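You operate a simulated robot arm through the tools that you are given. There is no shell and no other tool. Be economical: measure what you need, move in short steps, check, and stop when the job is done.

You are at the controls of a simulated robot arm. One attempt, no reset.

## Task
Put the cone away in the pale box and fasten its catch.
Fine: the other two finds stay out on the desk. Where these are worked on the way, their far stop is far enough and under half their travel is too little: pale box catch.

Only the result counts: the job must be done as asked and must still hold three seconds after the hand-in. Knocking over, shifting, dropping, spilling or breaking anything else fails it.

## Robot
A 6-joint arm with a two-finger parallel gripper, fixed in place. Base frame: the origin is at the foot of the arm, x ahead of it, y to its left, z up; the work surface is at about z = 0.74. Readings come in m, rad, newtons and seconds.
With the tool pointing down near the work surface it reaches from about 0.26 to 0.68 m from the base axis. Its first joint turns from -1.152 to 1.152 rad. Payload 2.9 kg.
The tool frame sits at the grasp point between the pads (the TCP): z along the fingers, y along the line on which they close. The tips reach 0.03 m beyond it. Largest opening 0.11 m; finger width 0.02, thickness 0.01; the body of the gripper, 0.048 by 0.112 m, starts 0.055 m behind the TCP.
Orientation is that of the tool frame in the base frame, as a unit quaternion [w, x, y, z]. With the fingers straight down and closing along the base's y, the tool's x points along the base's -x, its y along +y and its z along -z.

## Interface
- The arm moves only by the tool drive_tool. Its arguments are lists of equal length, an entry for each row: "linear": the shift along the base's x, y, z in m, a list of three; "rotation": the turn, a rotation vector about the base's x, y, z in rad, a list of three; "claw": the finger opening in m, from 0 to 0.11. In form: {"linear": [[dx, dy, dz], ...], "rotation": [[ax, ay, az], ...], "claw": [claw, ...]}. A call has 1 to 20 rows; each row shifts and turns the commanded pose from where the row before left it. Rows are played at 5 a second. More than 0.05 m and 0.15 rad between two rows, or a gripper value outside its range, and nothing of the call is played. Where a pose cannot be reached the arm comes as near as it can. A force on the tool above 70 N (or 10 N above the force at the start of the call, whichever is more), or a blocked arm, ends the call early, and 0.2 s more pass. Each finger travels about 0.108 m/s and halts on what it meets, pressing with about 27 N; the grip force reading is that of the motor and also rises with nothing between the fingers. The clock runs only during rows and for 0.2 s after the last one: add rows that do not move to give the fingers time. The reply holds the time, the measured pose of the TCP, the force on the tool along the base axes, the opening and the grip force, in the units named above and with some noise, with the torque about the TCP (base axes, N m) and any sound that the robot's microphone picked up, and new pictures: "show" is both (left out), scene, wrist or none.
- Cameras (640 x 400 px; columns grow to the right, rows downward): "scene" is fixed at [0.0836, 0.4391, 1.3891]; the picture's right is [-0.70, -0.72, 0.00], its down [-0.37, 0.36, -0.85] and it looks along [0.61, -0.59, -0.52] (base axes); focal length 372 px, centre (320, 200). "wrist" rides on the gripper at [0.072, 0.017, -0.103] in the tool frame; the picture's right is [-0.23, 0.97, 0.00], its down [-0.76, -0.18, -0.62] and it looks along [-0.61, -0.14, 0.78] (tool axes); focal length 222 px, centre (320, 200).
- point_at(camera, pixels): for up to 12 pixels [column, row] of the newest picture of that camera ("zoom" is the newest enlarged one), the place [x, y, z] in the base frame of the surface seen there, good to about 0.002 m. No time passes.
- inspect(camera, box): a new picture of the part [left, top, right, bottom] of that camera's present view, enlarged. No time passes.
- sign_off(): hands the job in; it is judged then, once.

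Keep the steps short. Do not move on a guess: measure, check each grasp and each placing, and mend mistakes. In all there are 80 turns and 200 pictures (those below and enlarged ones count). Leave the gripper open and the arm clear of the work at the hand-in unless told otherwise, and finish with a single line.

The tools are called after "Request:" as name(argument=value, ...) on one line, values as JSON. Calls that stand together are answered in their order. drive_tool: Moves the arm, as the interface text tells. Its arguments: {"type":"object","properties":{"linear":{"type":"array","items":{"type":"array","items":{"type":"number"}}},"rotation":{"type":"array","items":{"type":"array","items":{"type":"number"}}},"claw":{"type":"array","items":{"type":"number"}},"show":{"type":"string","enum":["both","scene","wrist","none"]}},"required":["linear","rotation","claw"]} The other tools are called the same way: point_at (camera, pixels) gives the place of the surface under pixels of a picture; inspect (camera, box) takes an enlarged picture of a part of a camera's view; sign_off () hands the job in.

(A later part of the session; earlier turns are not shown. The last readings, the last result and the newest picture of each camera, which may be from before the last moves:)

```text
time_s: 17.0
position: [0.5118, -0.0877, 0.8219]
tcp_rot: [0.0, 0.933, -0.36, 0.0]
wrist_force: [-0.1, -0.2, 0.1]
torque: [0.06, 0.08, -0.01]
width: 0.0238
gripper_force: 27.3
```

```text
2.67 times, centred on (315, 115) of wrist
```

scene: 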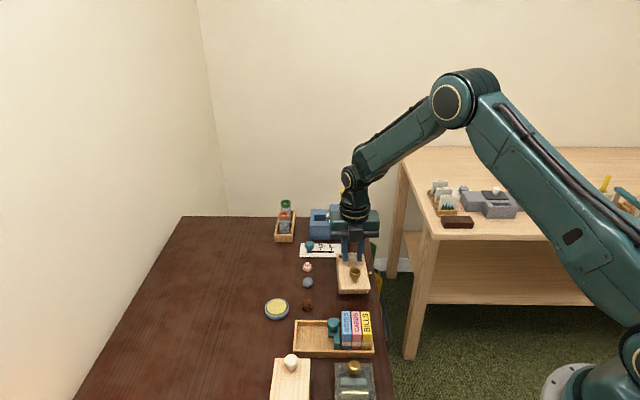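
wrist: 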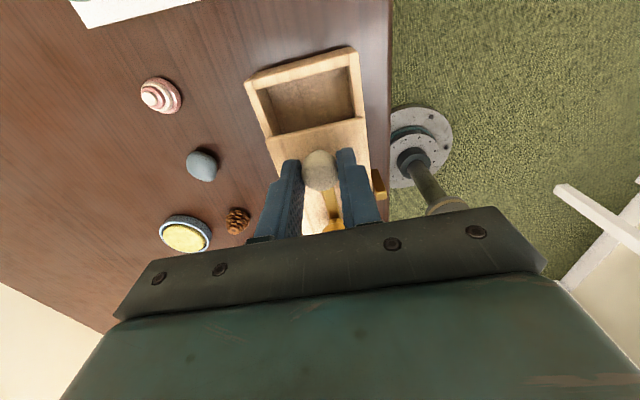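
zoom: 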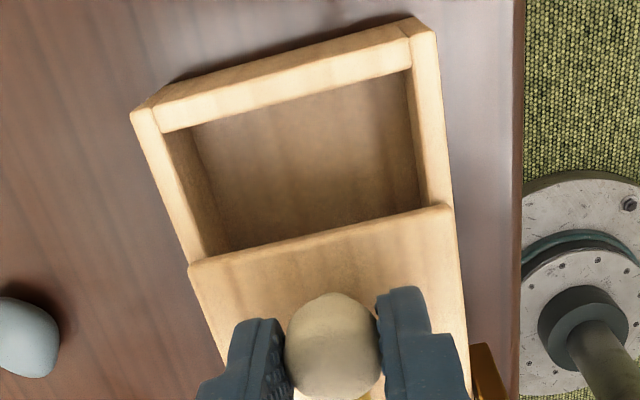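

The opening didn't change, so that's the lid's stop. The opening is about 35 x 57 mm, wide enough for the cone. I'll release the knob, rise, and move over the cone.

Request:
drive_tool(linear=[[0, 0, 0], [0, 0, 0], [0, 0, 0.035], [0, 0, 0.04], [0.001, 0.035, 0.01], [0.002, 0.035, 0], [0.001, 0.03, 0], [0.001, 0.02, 0], [0, 0, 0]], rotation=[[0, 0, 0], [0, 0, 0], [0, 0, 0], [0, 0, 0], [0, 0, 0], [0, 0, 0], [0, 0, 0], [0, 0, 0], [0, 0, 0]], claw=[0.04, 0.05, 0.05, 0.05, 0.05, 0.05, 0.05, 0.05, 0.05])

Request:
inspect(camera="wrist", box=[220, 40, 420, 230])

Request:
inspect(camera="scene", box=[260, 240, 390, 320])

```text
time_s: 19.0
position: [0.5168, 0.0332, 0.9063]
tcp_rot: [0.0, 0.934, -0.359, -0.001]
wrist_force: [-1.1, 0.5, 0.4]
torque: [0.04, 0.02, -0.02]
width: 0.0499
gripper_force: 0.1
```

scene: 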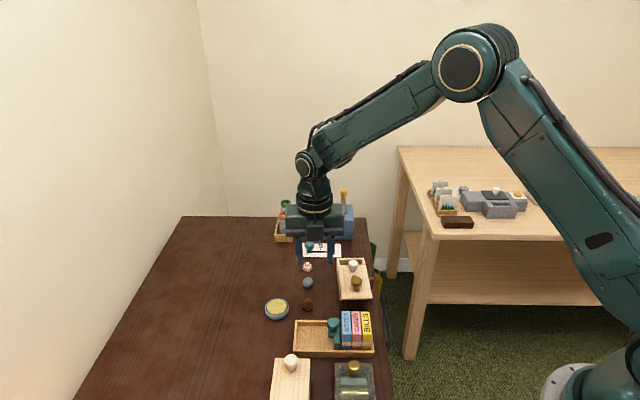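
wrist: 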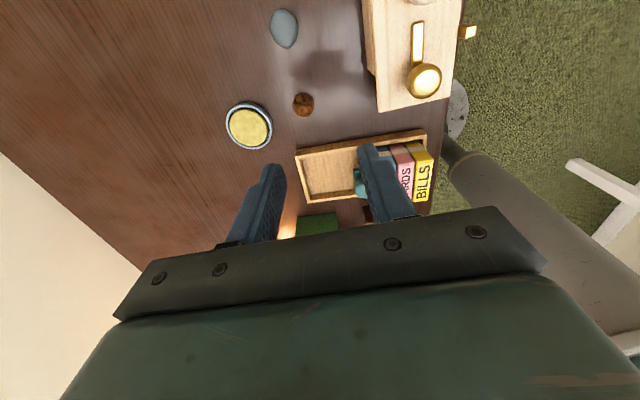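

```text
2.11 times, centred on (320, 135) of wrist
```

zoom: 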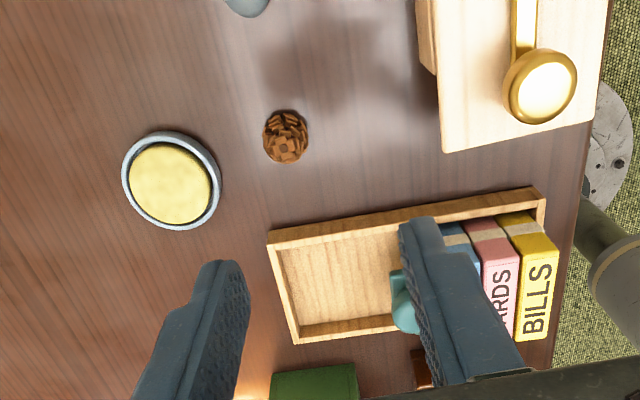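

```text
4.92 times, centred on (325, 280) of scene
```

zoom: 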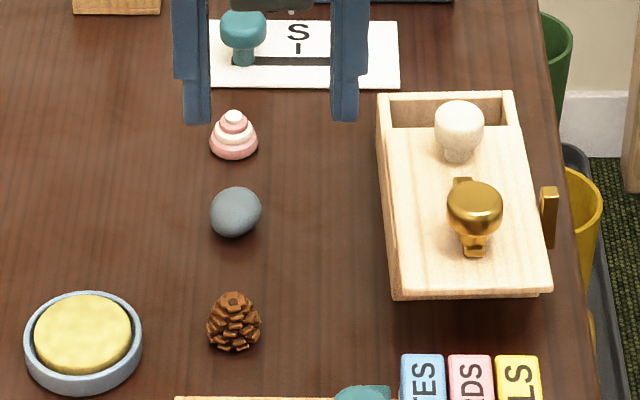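

Request:
point_at(camera="wrist", pixels=[[303, 105], [294, 104], [313, 104], [303, 94], [303, 115], [272, 128], [260, 105], [300, 152], [365, 133], [284, 42], [332, 140], [318, 110]])

Request:
point_at(camera="scene", pixels=[[307, 300], [302, 306], [312, 306], [307, 311], [289, 308], [340, 261], [365, 261], [342, 268], [366, 266], [350, 262]])

```text
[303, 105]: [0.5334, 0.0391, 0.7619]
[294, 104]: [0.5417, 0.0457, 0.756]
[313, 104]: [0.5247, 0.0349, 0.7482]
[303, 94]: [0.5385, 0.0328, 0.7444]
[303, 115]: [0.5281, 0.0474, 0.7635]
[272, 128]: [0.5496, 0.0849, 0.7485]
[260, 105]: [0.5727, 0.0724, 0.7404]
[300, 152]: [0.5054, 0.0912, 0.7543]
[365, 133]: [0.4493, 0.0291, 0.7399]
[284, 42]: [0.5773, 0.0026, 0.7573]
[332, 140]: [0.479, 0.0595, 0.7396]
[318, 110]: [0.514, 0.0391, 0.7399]
```

```text
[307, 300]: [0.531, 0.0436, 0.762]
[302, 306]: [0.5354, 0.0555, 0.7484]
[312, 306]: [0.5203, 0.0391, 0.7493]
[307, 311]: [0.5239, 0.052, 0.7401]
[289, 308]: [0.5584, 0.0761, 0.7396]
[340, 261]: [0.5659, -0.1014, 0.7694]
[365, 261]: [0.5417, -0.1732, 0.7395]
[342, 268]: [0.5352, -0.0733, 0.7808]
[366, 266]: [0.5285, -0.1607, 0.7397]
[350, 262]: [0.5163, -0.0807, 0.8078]
```

The cone is centred at about (0.532,0.043) with its top at 0.763. I'll go down to just above it and check alignment.

Request:
drive_tool(linear=[[0.0152, 0.0098, 0], [0, 0, -0.03], [0, 0, -0.03], [0, 0, -0.03], [0, 0, -0.012], [0, 0, 0]], rotation=[[0, 0, 0], [0, 0, 0], [0, 0, 0], [0, 0, 0], [0, 0, 0], [0, 0, 0]], claw=[0.042, 0.042, 0.042, 0.042, 0.042, 0.042])

Request:
inspect(camera="wrist", box=[240, 90, 400, 240])

Request:
inspect(camera="scene", box=[260, 250, 360, 320])

```text
time_s: 20.4
position: [0.5328, 0.0414, 0.8036]
tcp_rot: [-0.001, 0.934, -0.358, 0.001]
wrist_force: [-0.4, 0.8, -0.1]
torque: [0.01, 0.02, 0.03]
width: 0.042
gripper_force: 0.0
```

scene: 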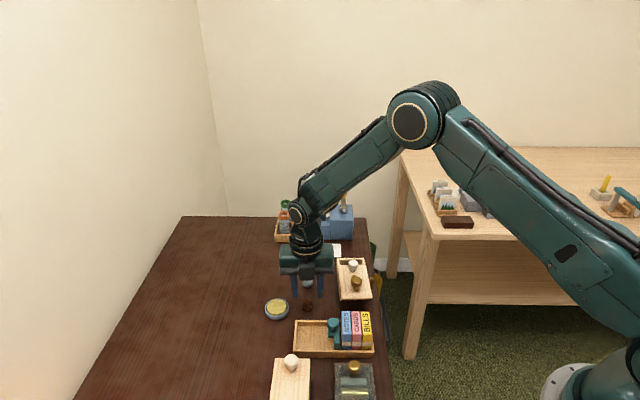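
wrist: 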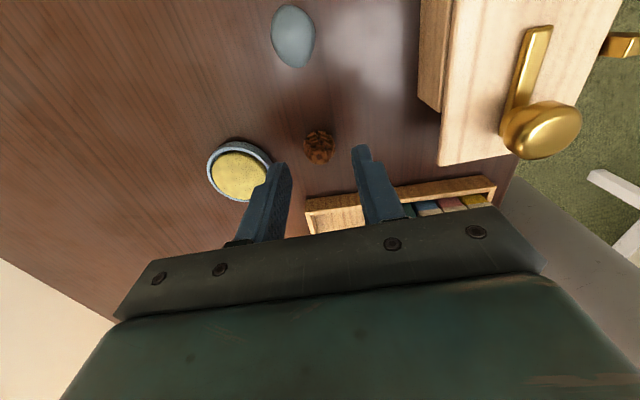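

```text
2.67 times, centred on (320, 165) of wrist
```

zoom: 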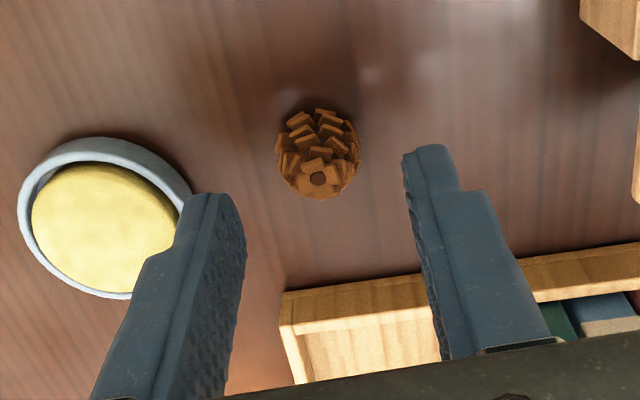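

```text
5.71 times, centred on (310, 285) of scene
```

zoom: 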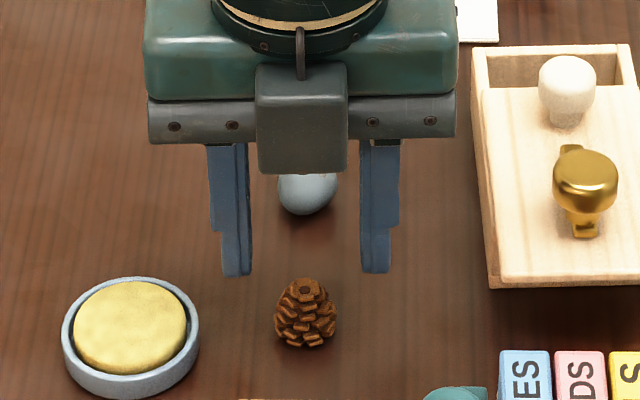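

The cone's top sits on the tool axis, expected at row 157 and seen at (319,157). I'll go down and close.

Request:
drive_tool(linear=[[0, 0, -0.013], [0, 0, -0.013], [0, 0, 0], [0, 0, 0], [0, 0, 0], [0, 0, 0]], rotation=[[0, 0, 0], [0, 0, 0], [0, 0, 0], [0, 0, 0], [0, 0, 0], [0, 0, 0]], claw=[0.042, 0.042, 0.042, 0.03, 0.02, 0.015], show="wrist")

Request:
inspect(camera="scene", box=[260, 250, 360, 320])

```text
time_s: 21.8
position: [0.5341, 0.0413, 0.7791]
tcp_rot: [-0.001, 0.933, -0.36, 0.0]
wrist_force: [-0.3, 0.4, 0.4]
torque: [-0.02, -0.01, 0.03]
width: 0.0197
gripper_force: 26.6
```

wrist: 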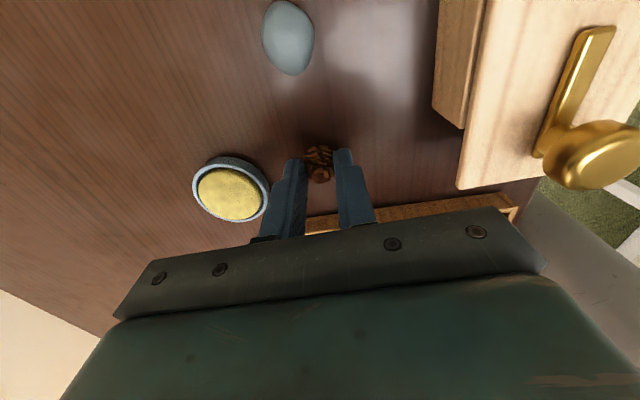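

```text
5.71 times, centred on (310, 285) of scene
```

zoom: 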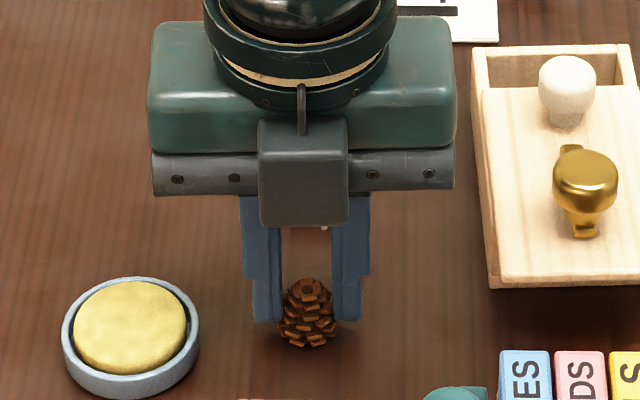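

The fingers hold only the tapering top (width 0.0197). I'll open, go 5 mm lower and grip again for a safer hold.

Request:
drive_tool(linear=[[0, 0, 0], [0, 0, -0.005], [0, 0, 0], [0, 0, 0], [0, 0, 0]], rotation=[[0, 0, 0], [0, 0, 0], [0, 0, 0], [0, 0, 0], [0, 0, 0]], claw=[0.042, 0.042, 0.025, 0.015, 0.015], show="none")

Request:
drive_tool(linear=[[0, 0, 0.01], [0, 0, 0.02], [0, 0, 0.03], [0, 0, 0.03], [0, 0, 0]], rotation=[[0, 0, 0], [0, 0, 0], [0, 0, 0], [0, 0, 0], [0, 0, 0]], claw=[0.015, 0.015, 0.015, 0.015, 0.015])

Request:
inspect(camera="wrist", box=[260, 110, 380, 220])

Request:
inspect(camera="scene", box=[260, 230, 360, 300])

```text
time_s: 23.0
position: [0.5335, 0.0419, 0.7731]
tcp_rot: [0.0, 0.933, -0.359, 0.0]
wrist_force: [0.0, 0.8, 0.6]
torque: [0.01, -0.01, 0.01]
width: 0.0233
gripper_force: 26.9
```

```text
time_s: 24.2
position: [0.5342, 0.0438, 0.8641]
tcp_rot: [0.001, 0.934, -0.358, 0.0]
wrist_force: [-0.6, 0.2, -0.1]
torque: [-0.03, -0.01, 0.02]
width: 0.0237
gripper_force: 27.1
```

scene: 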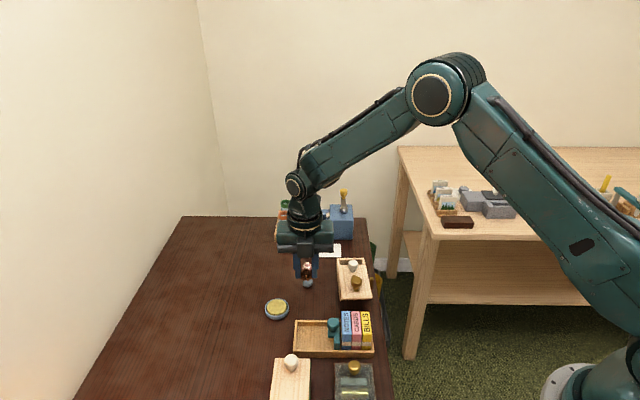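
wrist: 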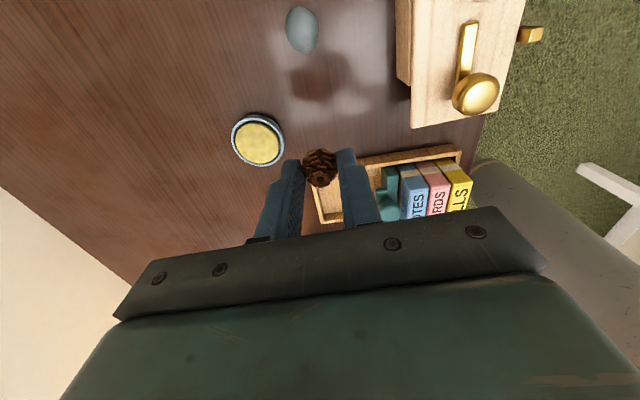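

```text
3.64 times, centred on (320, 165) of wrist
```

zoom: 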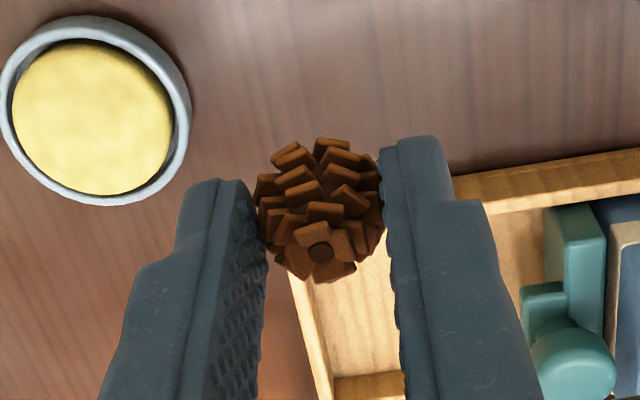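

```text
5.71 times, centred on (310, 265) of scene
```

zoom: 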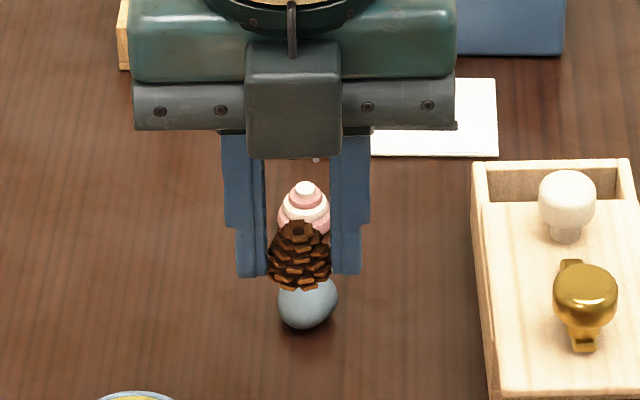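

The cone is held firmly. Next I'll measure the box opening in the scene view.

Request:
inspect(camera="scene", box=[330, 245, 378, 275])

Request:
point_at(camera="scene", pixels=[[337.2, 258.7], [350, 258.2], [364, 258], [338.5, 261], [340.5, 266.3], [342, 267], [365, 266.8], [347, 263], [358, 262], [342, 259.5]])

```text
13.33 times, centred on (354, 260) of scene
```

zoom: 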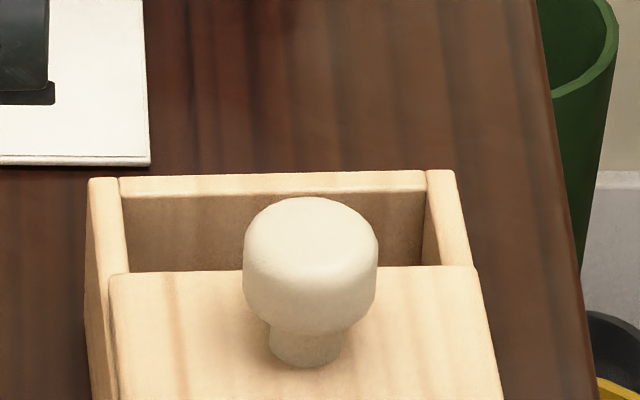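

```text
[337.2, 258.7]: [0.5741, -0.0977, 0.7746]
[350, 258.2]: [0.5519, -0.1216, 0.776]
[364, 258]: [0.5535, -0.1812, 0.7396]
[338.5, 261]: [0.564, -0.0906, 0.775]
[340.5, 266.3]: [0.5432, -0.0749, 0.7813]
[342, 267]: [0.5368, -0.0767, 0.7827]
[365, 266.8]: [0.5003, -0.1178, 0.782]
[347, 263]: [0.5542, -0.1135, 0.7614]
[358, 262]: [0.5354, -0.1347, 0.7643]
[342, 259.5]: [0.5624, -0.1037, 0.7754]
```

Request:
point_at(camera="zoom", pixels=[[125, 190], [423, 184], [108, 182], [440, 176], [180, 189], [350, 183], [120, 280], [200, 277], [430, 272], [465, 270], [462, 240], [108, 250]])

```text
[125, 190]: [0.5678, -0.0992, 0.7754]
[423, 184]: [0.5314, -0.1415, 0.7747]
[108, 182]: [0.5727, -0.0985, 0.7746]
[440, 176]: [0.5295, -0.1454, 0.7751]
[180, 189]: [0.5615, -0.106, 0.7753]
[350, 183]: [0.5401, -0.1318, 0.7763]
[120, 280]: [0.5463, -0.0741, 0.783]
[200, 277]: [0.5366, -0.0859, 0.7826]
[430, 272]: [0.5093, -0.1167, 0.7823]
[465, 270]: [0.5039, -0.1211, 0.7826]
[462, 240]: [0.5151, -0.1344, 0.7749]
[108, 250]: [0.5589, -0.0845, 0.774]
```

Inner far corners are at (0.568,-0.099) and (0.531,-0.142), and the lid edge is 33 mm away. The opening's centre is about (0.537,-0.1095). I'll move above it.

Request:
drive_tool(linear=[[0, 0, 0.016], [0.0007, -0.0383, 0], [0.0007, -0.0383, 0], [0.0007, -0.0383, 0], [0.0006, -0.0384, 0], [0, 0, 0], [0, 0, 0]], rotation=[[0, 0, 0.024], [0, 0, 0], [0, 0, 0], [0, 0, 0], [0, 0, 0], [0, 0, 0], [0, 0, 0]], claw=[0.015, 0.015, 0.015, 0.015, 0.015, 0.015, 0.015])

Request:
inspect(camera="wrist", box=[240, 90, 400, 240])

Request:
inspect(camera="scene", box=[315, 225, 385, 295])

```text
time_s: 25.8
position: [0.5383, -0.1107, 0.8782]
tcp_rot: [0.0, 0.938, -0.346, 0.0]
wrist_force: [0.3, -0.1, 0.0]
torque: [0.01, 0.0, -0.01]
width: 0.0238
gripper_force: 27.5
```

scene: 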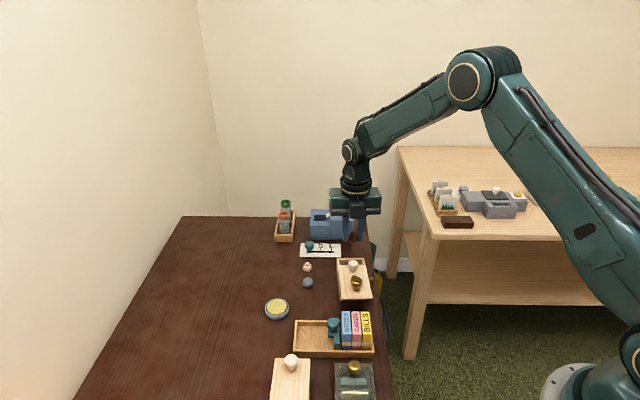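
wrist: 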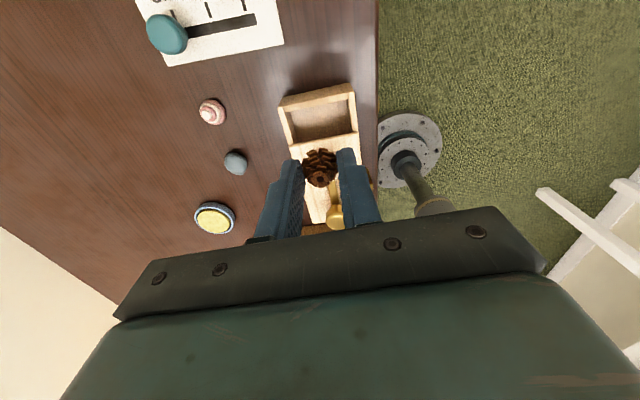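

```text
2.67 times, centred on (320, 165) of wrist
```

zoom: 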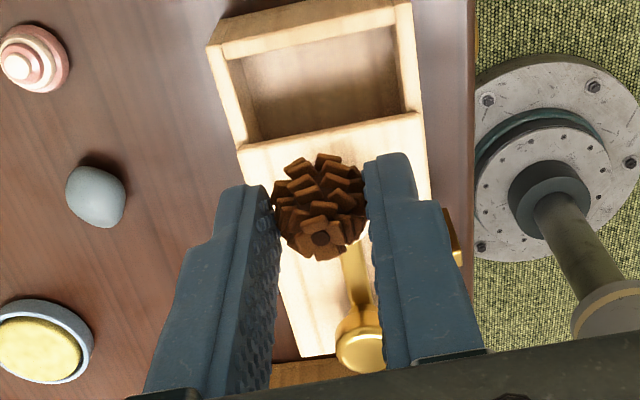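

```text
5.71 times, centred on (350, 260) of scene
```

zoom: 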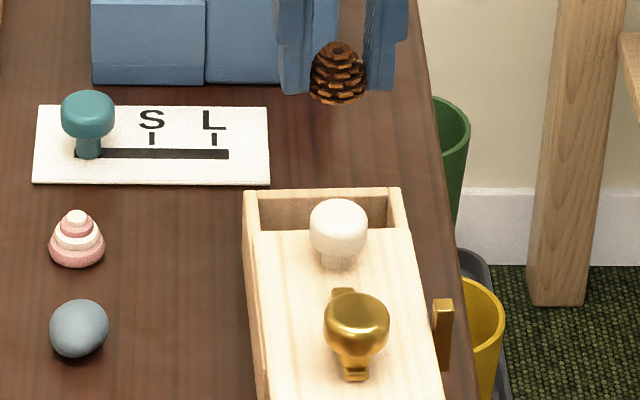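

Request:
point_at(camera="wrist", pixels=[[286, 110.5], [346, 97.5], [315, 103.5], [316, 106.5], [291, 146.5], [356, 134.5], [311, 142], [345, 136], [340, 120], [310, 125], [283, 125], [354, 118]])

```text
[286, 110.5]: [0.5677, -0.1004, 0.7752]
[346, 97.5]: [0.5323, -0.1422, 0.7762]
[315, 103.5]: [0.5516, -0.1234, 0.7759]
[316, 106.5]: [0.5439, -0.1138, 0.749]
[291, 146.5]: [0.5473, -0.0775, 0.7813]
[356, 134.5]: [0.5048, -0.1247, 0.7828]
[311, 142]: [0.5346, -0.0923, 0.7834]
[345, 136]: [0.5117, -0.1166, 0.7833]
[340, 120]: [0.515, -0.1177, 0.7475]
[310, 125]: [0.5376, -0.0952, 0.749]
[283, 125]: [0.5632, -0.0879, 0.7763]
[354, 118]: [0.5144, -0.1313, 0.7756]
```

The wrist camera gives the opening's centre as (0.538,-0.111), which matches the TCP. I'll lower the cone into it.

Request:
drive_tool(linear=[[0, 0, -0.03], [0, 0, -0.025], [0, 0, -0.015], [0, 0, -0.01], [0, 0, -0.01], [0, 0, 0]], rotation=[[0, 0, 0], [0, 0, 0], [0, 0, 0], [0, 0, 0], [0, 0, 0], [0, 0, 0]], claw=[0.015, 0.015, 0.015, 0.015, 0.015, 0.015], show="wrist")

Request:
inspect(camera="wrist", box=[240, 90, 400, 240])

Request:
inspect(camera="scene", box=[315, 225, 385, 295])

```text
time_s: 27.2
position: [0.5378, -0.1102, 0.7893]
tcp_rot: [0.0, 0.938, -0.347, 0.002]
wrist_force: [4.7, 4.4, 20.8]
torque: [0.24, 0.15, -0.09]
width: 0.0243
gripper_force: 27.2
```

wrist: 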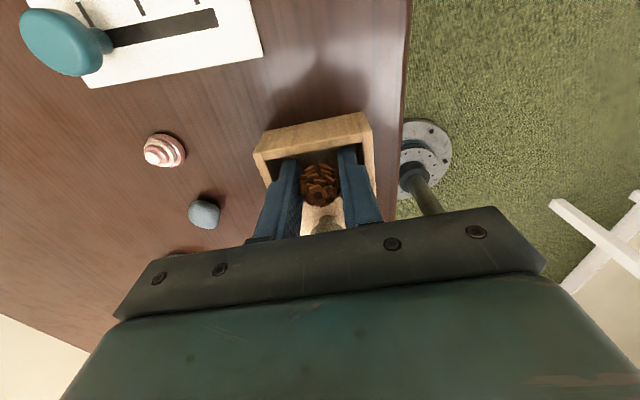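

```text
2.67 times, centred on (320, 165) of wrist
```

zoom: 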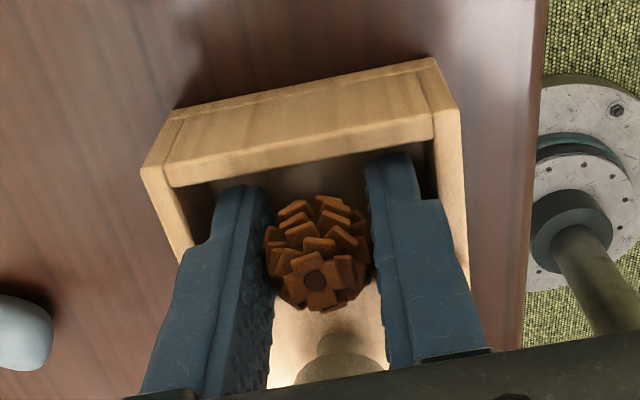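

```text
5.71 times, centred on (350, 260) of scene
```

zoom: 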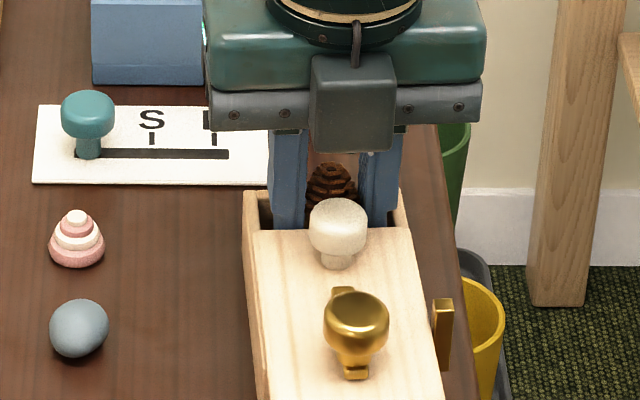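

There's a 21 N upward force, and the cone seems to have been pushed up between the fingers. I'll measure where it is.

Request:
point_at(camera="wrist", pixels=[[319, 196], [322, 203], [318, 180], [312, 172], [325, 168], [315, 185], [330, 190], [306, 185], [322, 208], [320, 214]])

Request:
inspect(camera="wrist", box=[290, 150, 350, 220])

Request:
inspect(camera="scene", box=[340, 248, 375, 275])

```text
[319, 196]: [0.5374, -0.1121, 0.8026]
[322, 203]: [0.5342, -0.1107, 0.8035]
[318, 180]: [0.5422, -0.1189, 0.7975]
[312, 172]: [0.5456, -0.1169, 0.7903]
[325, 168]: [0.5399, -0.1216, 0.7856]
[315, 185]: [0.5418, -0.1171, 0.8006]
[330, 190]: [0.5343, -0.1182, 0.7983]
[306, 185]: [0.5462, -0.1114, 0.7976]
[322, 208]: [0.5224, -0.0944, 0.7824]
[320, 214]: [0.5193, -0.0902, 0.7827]
```

```text
5.71 times, centred on (320, 185) of wrist
```

zoom: 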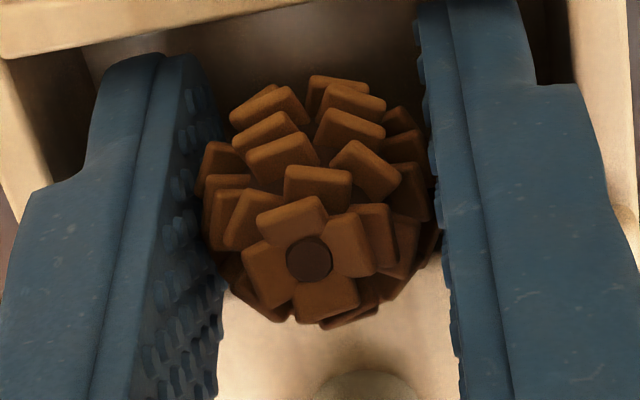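

```text
14.81 times, centred on (358, 262) of scene
```

zoom: 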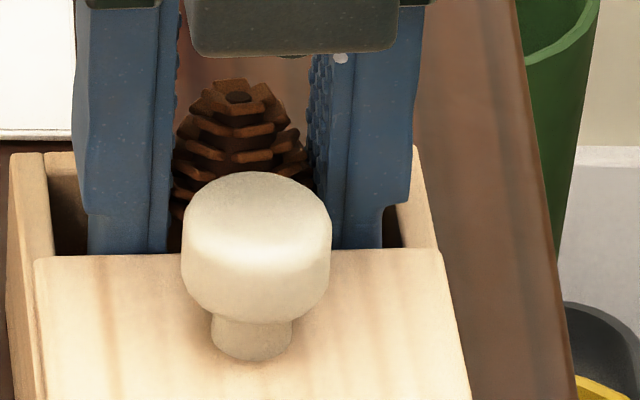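

The cone's top is at z 0.8025, so its base has caught on an edge. I'll lift a little and look at it.

Request:
drive_tool(linear=[[0, 0, 0.01], [0, 0, 0.015], [0, 0, 0.015], [0, 0, 0]], rotation=[[0, 0, 0], [0, 0, 0], [0, 0, 0], [0, 0, 0]], claw=[0.015, 0.015, 0.015, 0.015], show="wrist")

Request:
inspect(camera="wrist", box=[250, 90, 390, 220])

Request:
inspect(camera="scene", box=[325, 230, 380, 275])

```text
time_s: 28.2
position: [0.5356, -0.1125, 0.8285]
tcp_rot: [0.001, 0.938, -0.348, 0.001]
wrist_force: [-1.1, 0.4, -0.4]
torque: [-0.01, 0.0, 0.0]
width: 0.0244
gripper_force: 27.2
```

wrist: 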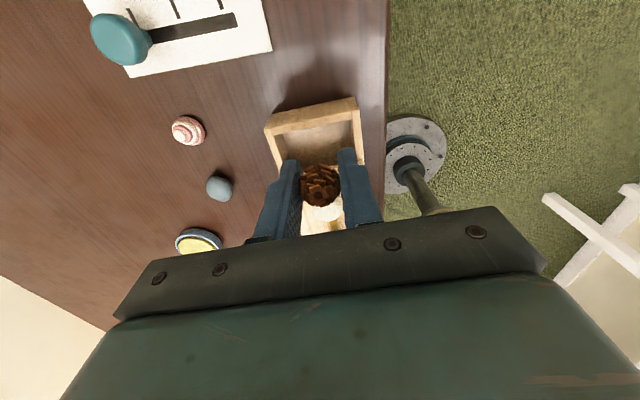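

```text
3.08 times, centred on (320, 155) of wrist
```

zoom: 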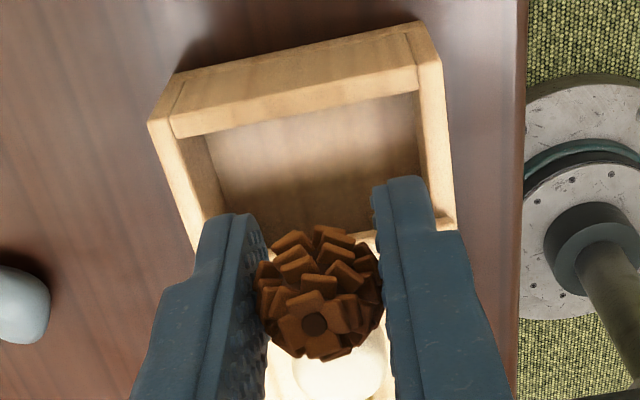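

```text
8.89 times, centred on (352, 252) of scene
```

zoom: 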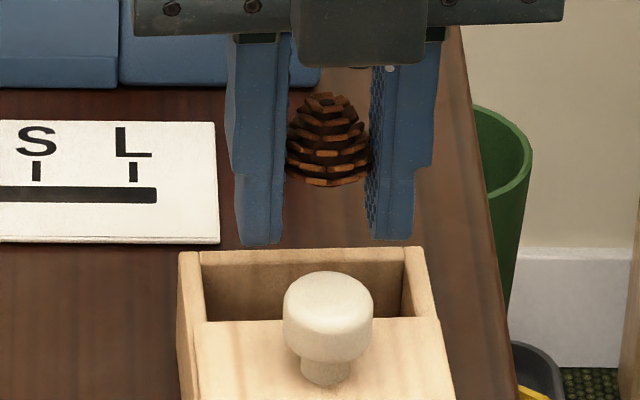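

The cone is upright but has been pushed up in the fingers, and the clearance is small. I'll find the exact inner edges of the far wall and the lid by sampling across them.

Request:
point_at(camera="zoom", pixels=[[250, 252], [250, 256], [250, 260], [250, 264], [250, 268], [250, 275], [250, 312], [250, 316], [250, 319], [250, 322], [250, 325], [250, 330]])

Request:
point_at(camera="zoom", pixels=[[385, 250], [385, 254], [385, 258], [385, 262], [385, 266], [385, 270], [385, 308], [385, 312], [385, 315], [385, 318], [385, 321], [385, 326]])

```text
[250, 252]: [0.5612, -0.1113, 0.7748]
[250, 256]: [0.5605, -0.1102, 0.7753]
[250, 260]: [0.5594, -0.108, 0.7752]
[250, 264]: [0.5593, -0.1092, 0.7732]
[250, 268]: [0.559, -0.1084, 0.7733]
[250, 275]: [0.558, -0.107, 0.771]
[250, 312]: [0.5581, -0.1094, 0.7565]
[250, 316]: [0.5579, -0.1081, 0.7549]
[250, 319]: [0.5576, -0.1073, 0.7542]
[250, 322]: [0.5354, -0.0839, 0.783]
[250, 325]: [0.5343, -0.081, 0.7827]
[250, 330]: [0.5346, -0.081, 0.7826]
```

```text
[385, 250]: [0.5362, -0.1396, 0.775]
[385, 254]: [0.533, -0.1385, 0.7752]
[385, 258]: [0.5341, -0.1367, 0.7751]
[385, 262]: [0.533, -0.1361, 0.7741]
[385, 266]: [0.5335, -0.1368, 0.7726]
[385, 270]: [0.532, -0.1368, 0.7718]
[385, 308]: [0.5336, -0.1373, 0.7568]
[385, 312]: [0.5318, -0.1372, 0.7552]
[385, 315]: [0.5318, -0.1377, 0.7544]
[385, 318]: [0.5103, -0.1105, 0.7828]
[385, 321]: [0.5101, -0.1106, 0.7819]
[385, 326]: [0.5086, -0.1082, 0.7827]
```

The opening runs from t=0.460 to t=0.492, and the cone was 3.5 mm too far toward the far wall. I'll shift by (-0.0014,+0.0027) and check again.

Request:
drive_tool(linear=[[-0.0014, 0.0027, 0], [0, 0, 0], [0, 0, 0]], rotation=[[0, 0, 0], [0, 0, 0], [0, 0, 0]], claw=[0.015, 0.015, 0.015], show="wrist")

Request:
point_at(camera="wrist", pixels=[[318, 195], [318, 197], [316, 195], [320, 195], [307, 185], [332, 182], [318, 170], [320, 205]])

Request:
inspect(camera="wrist", box=[290, 150, 350, 220])

Request:
drive_tool(linear=[[0, 0, 0]], rotation=[[0, 0, 0]], claw=[0.015], show="none")

Request:
drive_tool(linear=[[0, 0, 0]], rotation=[[0, 0, 0]], claw=[0.015], show="none")

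```text
time_s: 29.0
position: [0.5356, -0.1088, 0.8296]
tcp_rot: [0.0, 0.938, -0.348, -0.001]
wrist_force: [0.0, -0.2, -0.5]
torque: [0.0, 0.02, 0.0]
width: 0.0244
gripper_force: 26.4
```

wrist: 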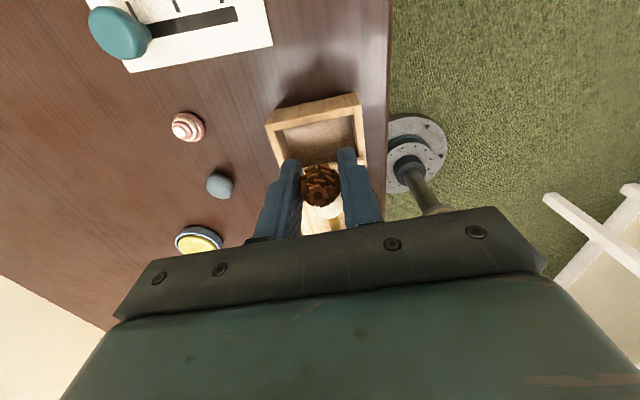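

```text
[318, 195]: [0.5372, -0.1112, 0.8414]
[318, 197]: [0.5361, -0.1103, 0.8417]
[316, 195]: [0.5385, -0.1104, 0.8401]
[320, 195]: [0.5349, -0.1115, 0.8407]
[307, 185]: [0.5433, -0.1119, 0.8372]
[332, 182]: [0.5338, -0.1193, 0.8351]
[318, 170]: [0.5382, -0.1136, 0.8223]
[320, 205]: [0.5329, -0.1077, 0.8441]
```

```text
5.71 times, centred on (320, 185) of wrist
```

zoom: 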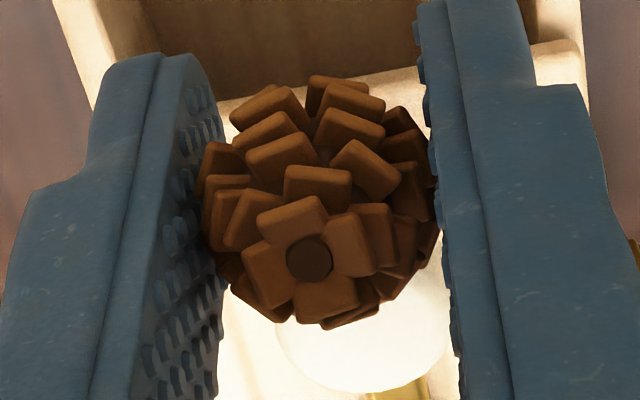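

```text
time_s: 29.4
position: [0.5346, -0.1093, 0.8293]
tcp_rot: [0.0, 0.938, -0.348, 0.0]
wrist_force: [-0.1, 0.0, -0.8]
torque: [0.0, -0.01, 0.03]
width: 0.0244
gripper_force: 26.9
```

```text
time_s: 29.8
position: [0.5353, -0.1093, 0.829]
tcp_rot: [0.001, 0.938, -0.348, 0.0]
wrist_force: [-0.4, 0.1, -0.2]
torque: [0.01, 0.01, -0.02]
width: 0.0242
gripper_force: 27.0
```

The cone's axis is still about 2 mm too far along t. I'll shift by another (-0.0015,+0.0013), then lower slowly.

Request:
drive_tool(linear=[[-0.0015, 0.0013, 0], [0, 0, -0.015], [0, 0, -0.012], [0, 0, -0.01], [0, 0, 0]], rotation=[[0, 0, 0], [0, 0, 0], [0, 0, 0], [0, 0, 0], [0, 0, 0]], claw=[0.015, 0.015, 0.015, 0.015, 0.015], show="wrist")

Request:
inspect(camera="wrist", box=[250, 110, 390, 240])

Request:
inspect(camera="scene", box=[325, 240, 380, 285])

```text
time_s: 31.0
position: [0.5339, -0.1081, 0.7926]
tcp_rot: [0.0, 0.938, -0.348, 0.001]
wrist_force: [0.1, 1.0, 0.0]
torque: [0.0, -0.01, 0.03]
width: 0.0246
gripper_force: 27.1
```

wrist: 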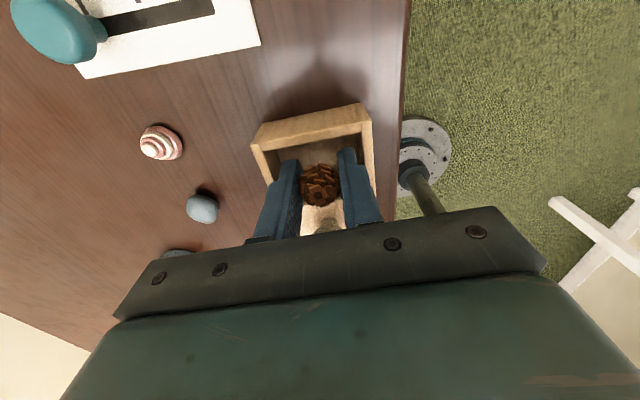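

```text
3.08 times, centred on (320, 175) of wrist
```

zoom: 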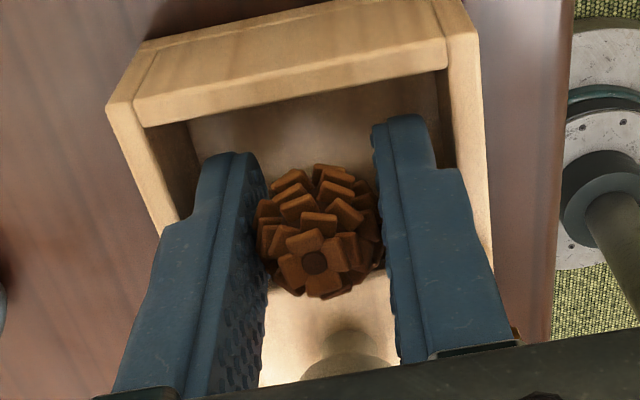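

```text
8.89 times, centred on (352, 262) of scene
```

zoom: 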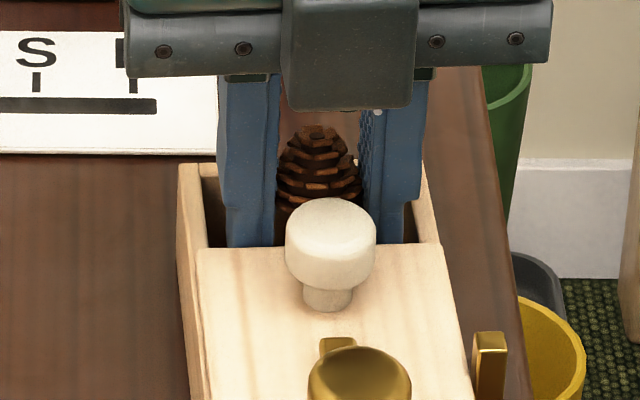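

No contact yet. I'll lower another 10 mm.

Request:
drive_tool(linear=[[0, 0, -0.004], [0, 0, -0.003], [0, 0, -0.003], [0, 0, 0]], rotation=[[0, 0, 0], [0, 0, 0], [0, 0, 0], [0, 0, 0]], claw=[0.015, 0.015, 0.015, 0.015], show="wrist")

Request:
inspect(camera="wrist", box=[250, 110, 390, 240])

```text
time_s: 32.0
position: [0.5335, -0.1078, 0.7829]
tcp_rot: [0.001, 0.937, -0.348, 0.001]
wrist_force: [-0.5, -0.7, -0.8]
torque: [-0.03, 0.0, -0.01]
width: 0.0243
gripper_force: 26.5
```

wrist: 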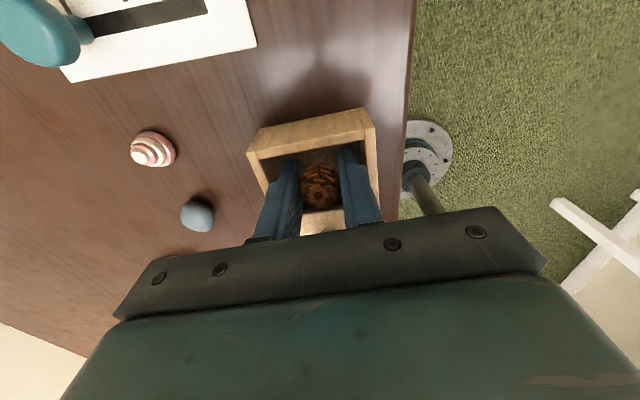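

```text
3.08 times, centred on (320, 175) of wrist
```

zoom: 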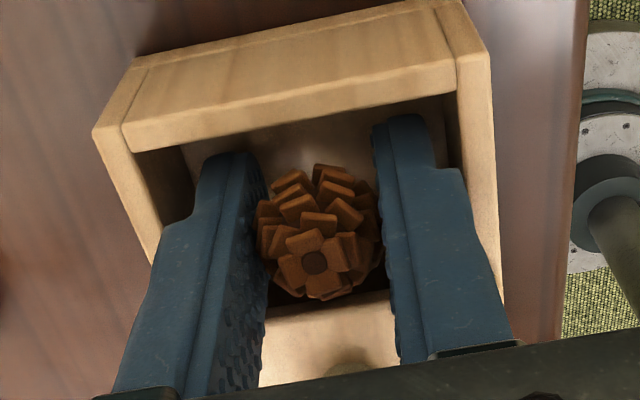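

The cone is inside the opening with clearance on both sides, and the tips are just above the floor. I'll open slightly to let it down.

Request:
drive_tool(linear=[[0, 0, 0], [0, 0, 0], [0, 0, 0]], rotation=[[0, 0, 0], [0, 0, 0], [0, 0, 0]], claw=[0.027, 0.031, 0.031], show="wrist")

Request:
inspect(camera="wrist", box=[250, 110, 390, 240])

Request:
point_at(camera="wrist", pixels=[[318, 185], [318, 178], [318, 190], [318, 170], [318, 200]])

```text
time_s: 32.8
position: [0.5326, -0.1069, 0.7819]
tcp_rot: [0.0, 0.937, -0.349, 0.0]
wrist_force: [0.8, -0.2, -0.3]
torque: [0.01, 0.0, 0.02]
width: 0.0313
gripper_force: 0.1
```

wrist: 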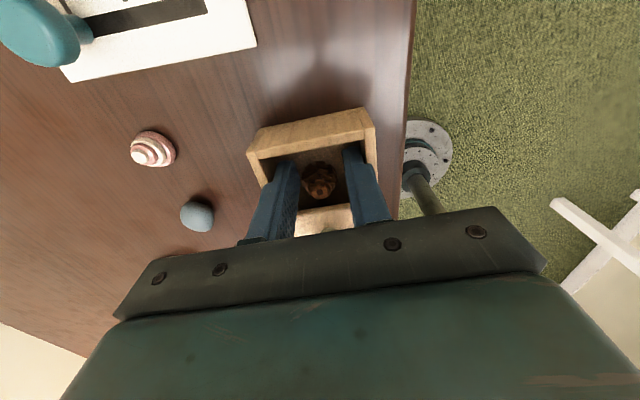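

```text
3.08 times, centred on (320, 175) of wrist
```

zoom: 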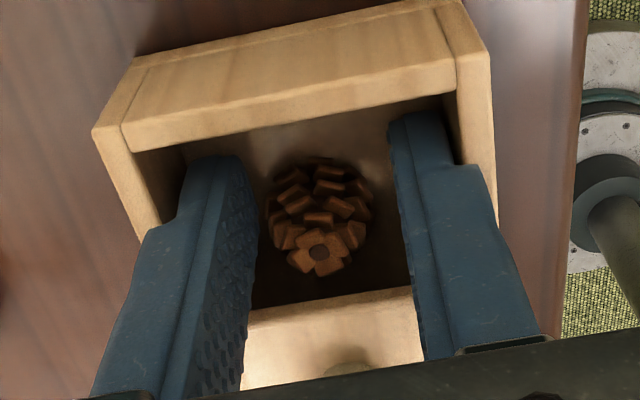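

```text
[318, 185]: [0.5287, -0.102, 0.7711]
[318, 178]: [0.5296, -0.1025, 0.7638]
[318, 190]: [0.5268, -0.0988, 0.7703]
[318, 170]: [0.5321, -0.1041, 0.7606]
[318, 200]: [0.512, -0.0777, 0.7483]
```

The cone stands in the box with its top at about 0.771, below the lid. I'll rise straight up and look.

Request:
drive_tool(linear=[[0, 0, 0.02], [0, 0, 0.03], [0, 0, 0.04], [0, 0, 0]], rotation=[[0, 0, 0], [0, 0, 0], [0, 0, 0], [0, 0, 0]], claw=[0.031, 0.031, 0.031, 0.05])

Request:
inspect(camera="wrist", box=[250, 80, 390, 210])

Request:
inspect(camera="scene", box=[325, 245, 380, 305])

```text
time_s: 33.8
position: [0.5331, -0.1047, 0.8699]
tcp_rot: [0.001, 0.938, -0.348, 0.001]
wrist_force: [0.2, 0.4, 0.6]
torque: [0.02, -0.01, 0.01]
width: 0.05
gripper_force: 0.0
```

scene: 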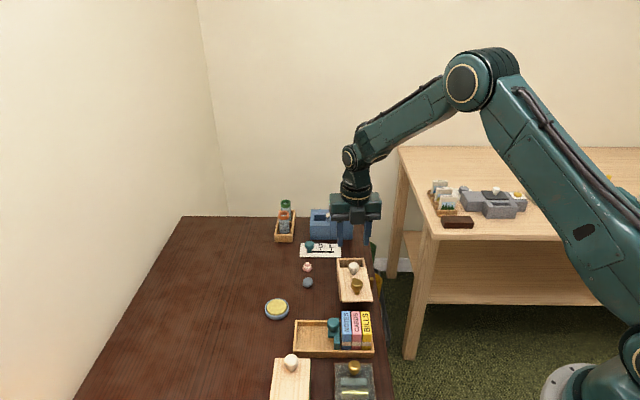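
wrist: 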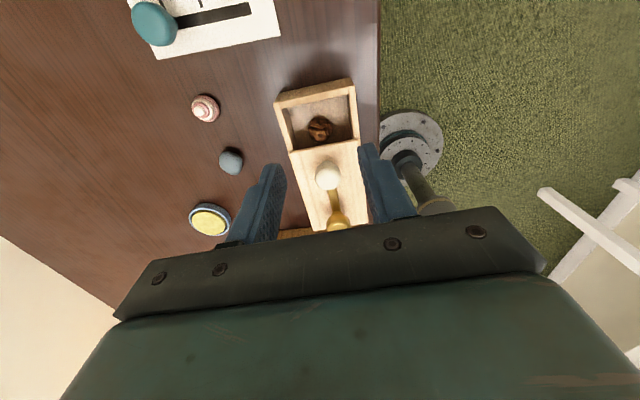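

```text
3.08 times, centred on (320, 145) of wrist
```

zoom: 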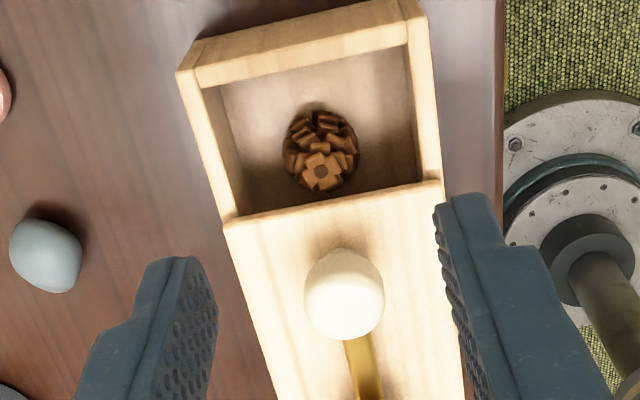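

```text
6.67 times, centred on (352, 275) of scene
```

zoom: 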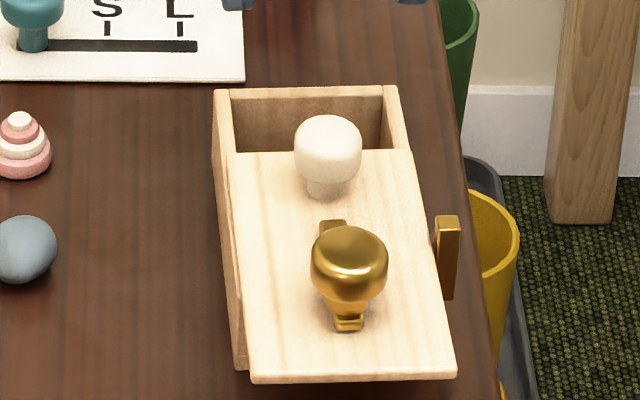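

The cone is standing inside. Next I'll locate the white knob for closing.

Request:
point_at(camera="wrist", pixels=[[328, 174], [328, 168], [320, 176], [336, 175], [328, 182], [337, 215], [321, 131], [277, 103], [349, 80], [294, 153], [358, 141], [306, 229]])

Request:
point_at(camera="scene", pixels=[[353, 265], [356, 281], [337, 259], [362, 258.5], [340, 299], [368, 300], [371, 277]])

```text
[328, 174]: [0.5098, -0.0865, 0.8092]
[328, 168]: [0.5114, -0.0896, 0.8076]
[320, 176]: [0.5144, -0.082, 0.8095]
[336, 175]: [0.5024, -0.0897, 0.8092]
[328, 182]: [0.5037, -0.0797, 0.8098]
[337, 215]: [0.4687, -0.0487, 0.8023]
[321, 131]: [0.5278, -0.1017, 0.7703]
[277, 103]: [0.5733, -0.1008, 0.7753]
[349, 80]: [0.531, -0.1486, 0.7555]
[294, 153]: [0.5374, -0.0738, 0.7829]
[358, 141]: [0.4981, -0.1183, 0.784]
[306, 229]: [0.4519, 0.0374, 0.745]
```

```text
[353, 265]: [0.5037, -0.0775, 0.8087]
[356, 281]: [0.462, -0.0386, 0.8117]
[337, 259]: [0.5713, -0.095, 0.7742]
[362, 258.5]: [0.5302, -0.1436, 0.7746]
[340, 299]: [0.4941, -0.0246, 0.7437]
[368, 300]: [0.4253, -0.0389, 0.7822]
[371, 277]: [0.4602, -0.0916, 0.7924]
```

The knob is at about (0.508,-0.085). I'll move over it, go down and grip.

Request:
drive_tool(linear=[[-0.0125, 0.0102, 0], [-0.0125, 0.0103, 0], [0, 0, -0.025], [0, 0, -0.024], [0, 0, 0], [0, 0, 0], [0, 0, 0], [0, 0, 0]], rotation=[[0, 0, 0], [0, 0, 0], [0, 0, 0], [0, 0, 0], [0, 0, 0], [0, 0, 0], [0, 0, 0], [0, 0, 0]], claw=[0.05, 0.05, 0.05, 0.05, 0.05, 0.03, 0.015, 0.015])

Request:
inspect(camera="scene", box=[325, 245, 380, 305])

```text
time_s: 35.6
position: [0.5081, -0.0863, 0.8209]
tcp_rot: [0.0, 0.938, -0.347, 0.0]
wrist_force: [0.4, 2.1, -0.1]
torque: [-0.07, -0.33, 0.13]
width: 0.0235
gripper_force: 26.8
```

scene: 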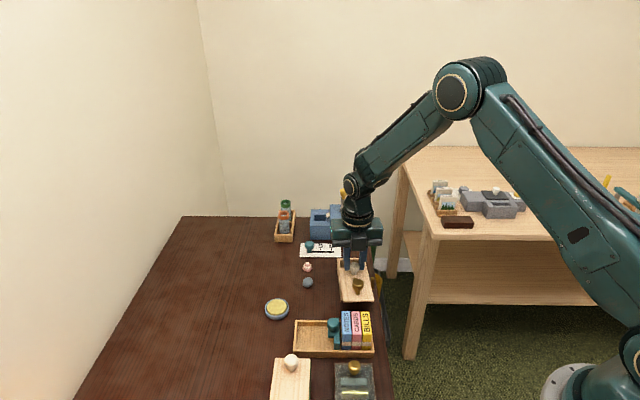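
wrist: 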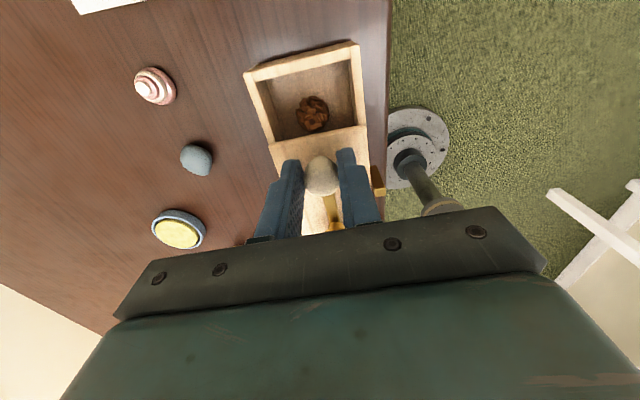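

```text
6.67 times, centred on (352, 275) of scene
```

zoom: 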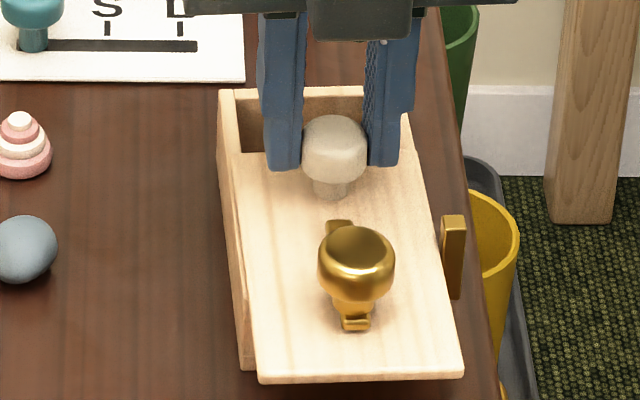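

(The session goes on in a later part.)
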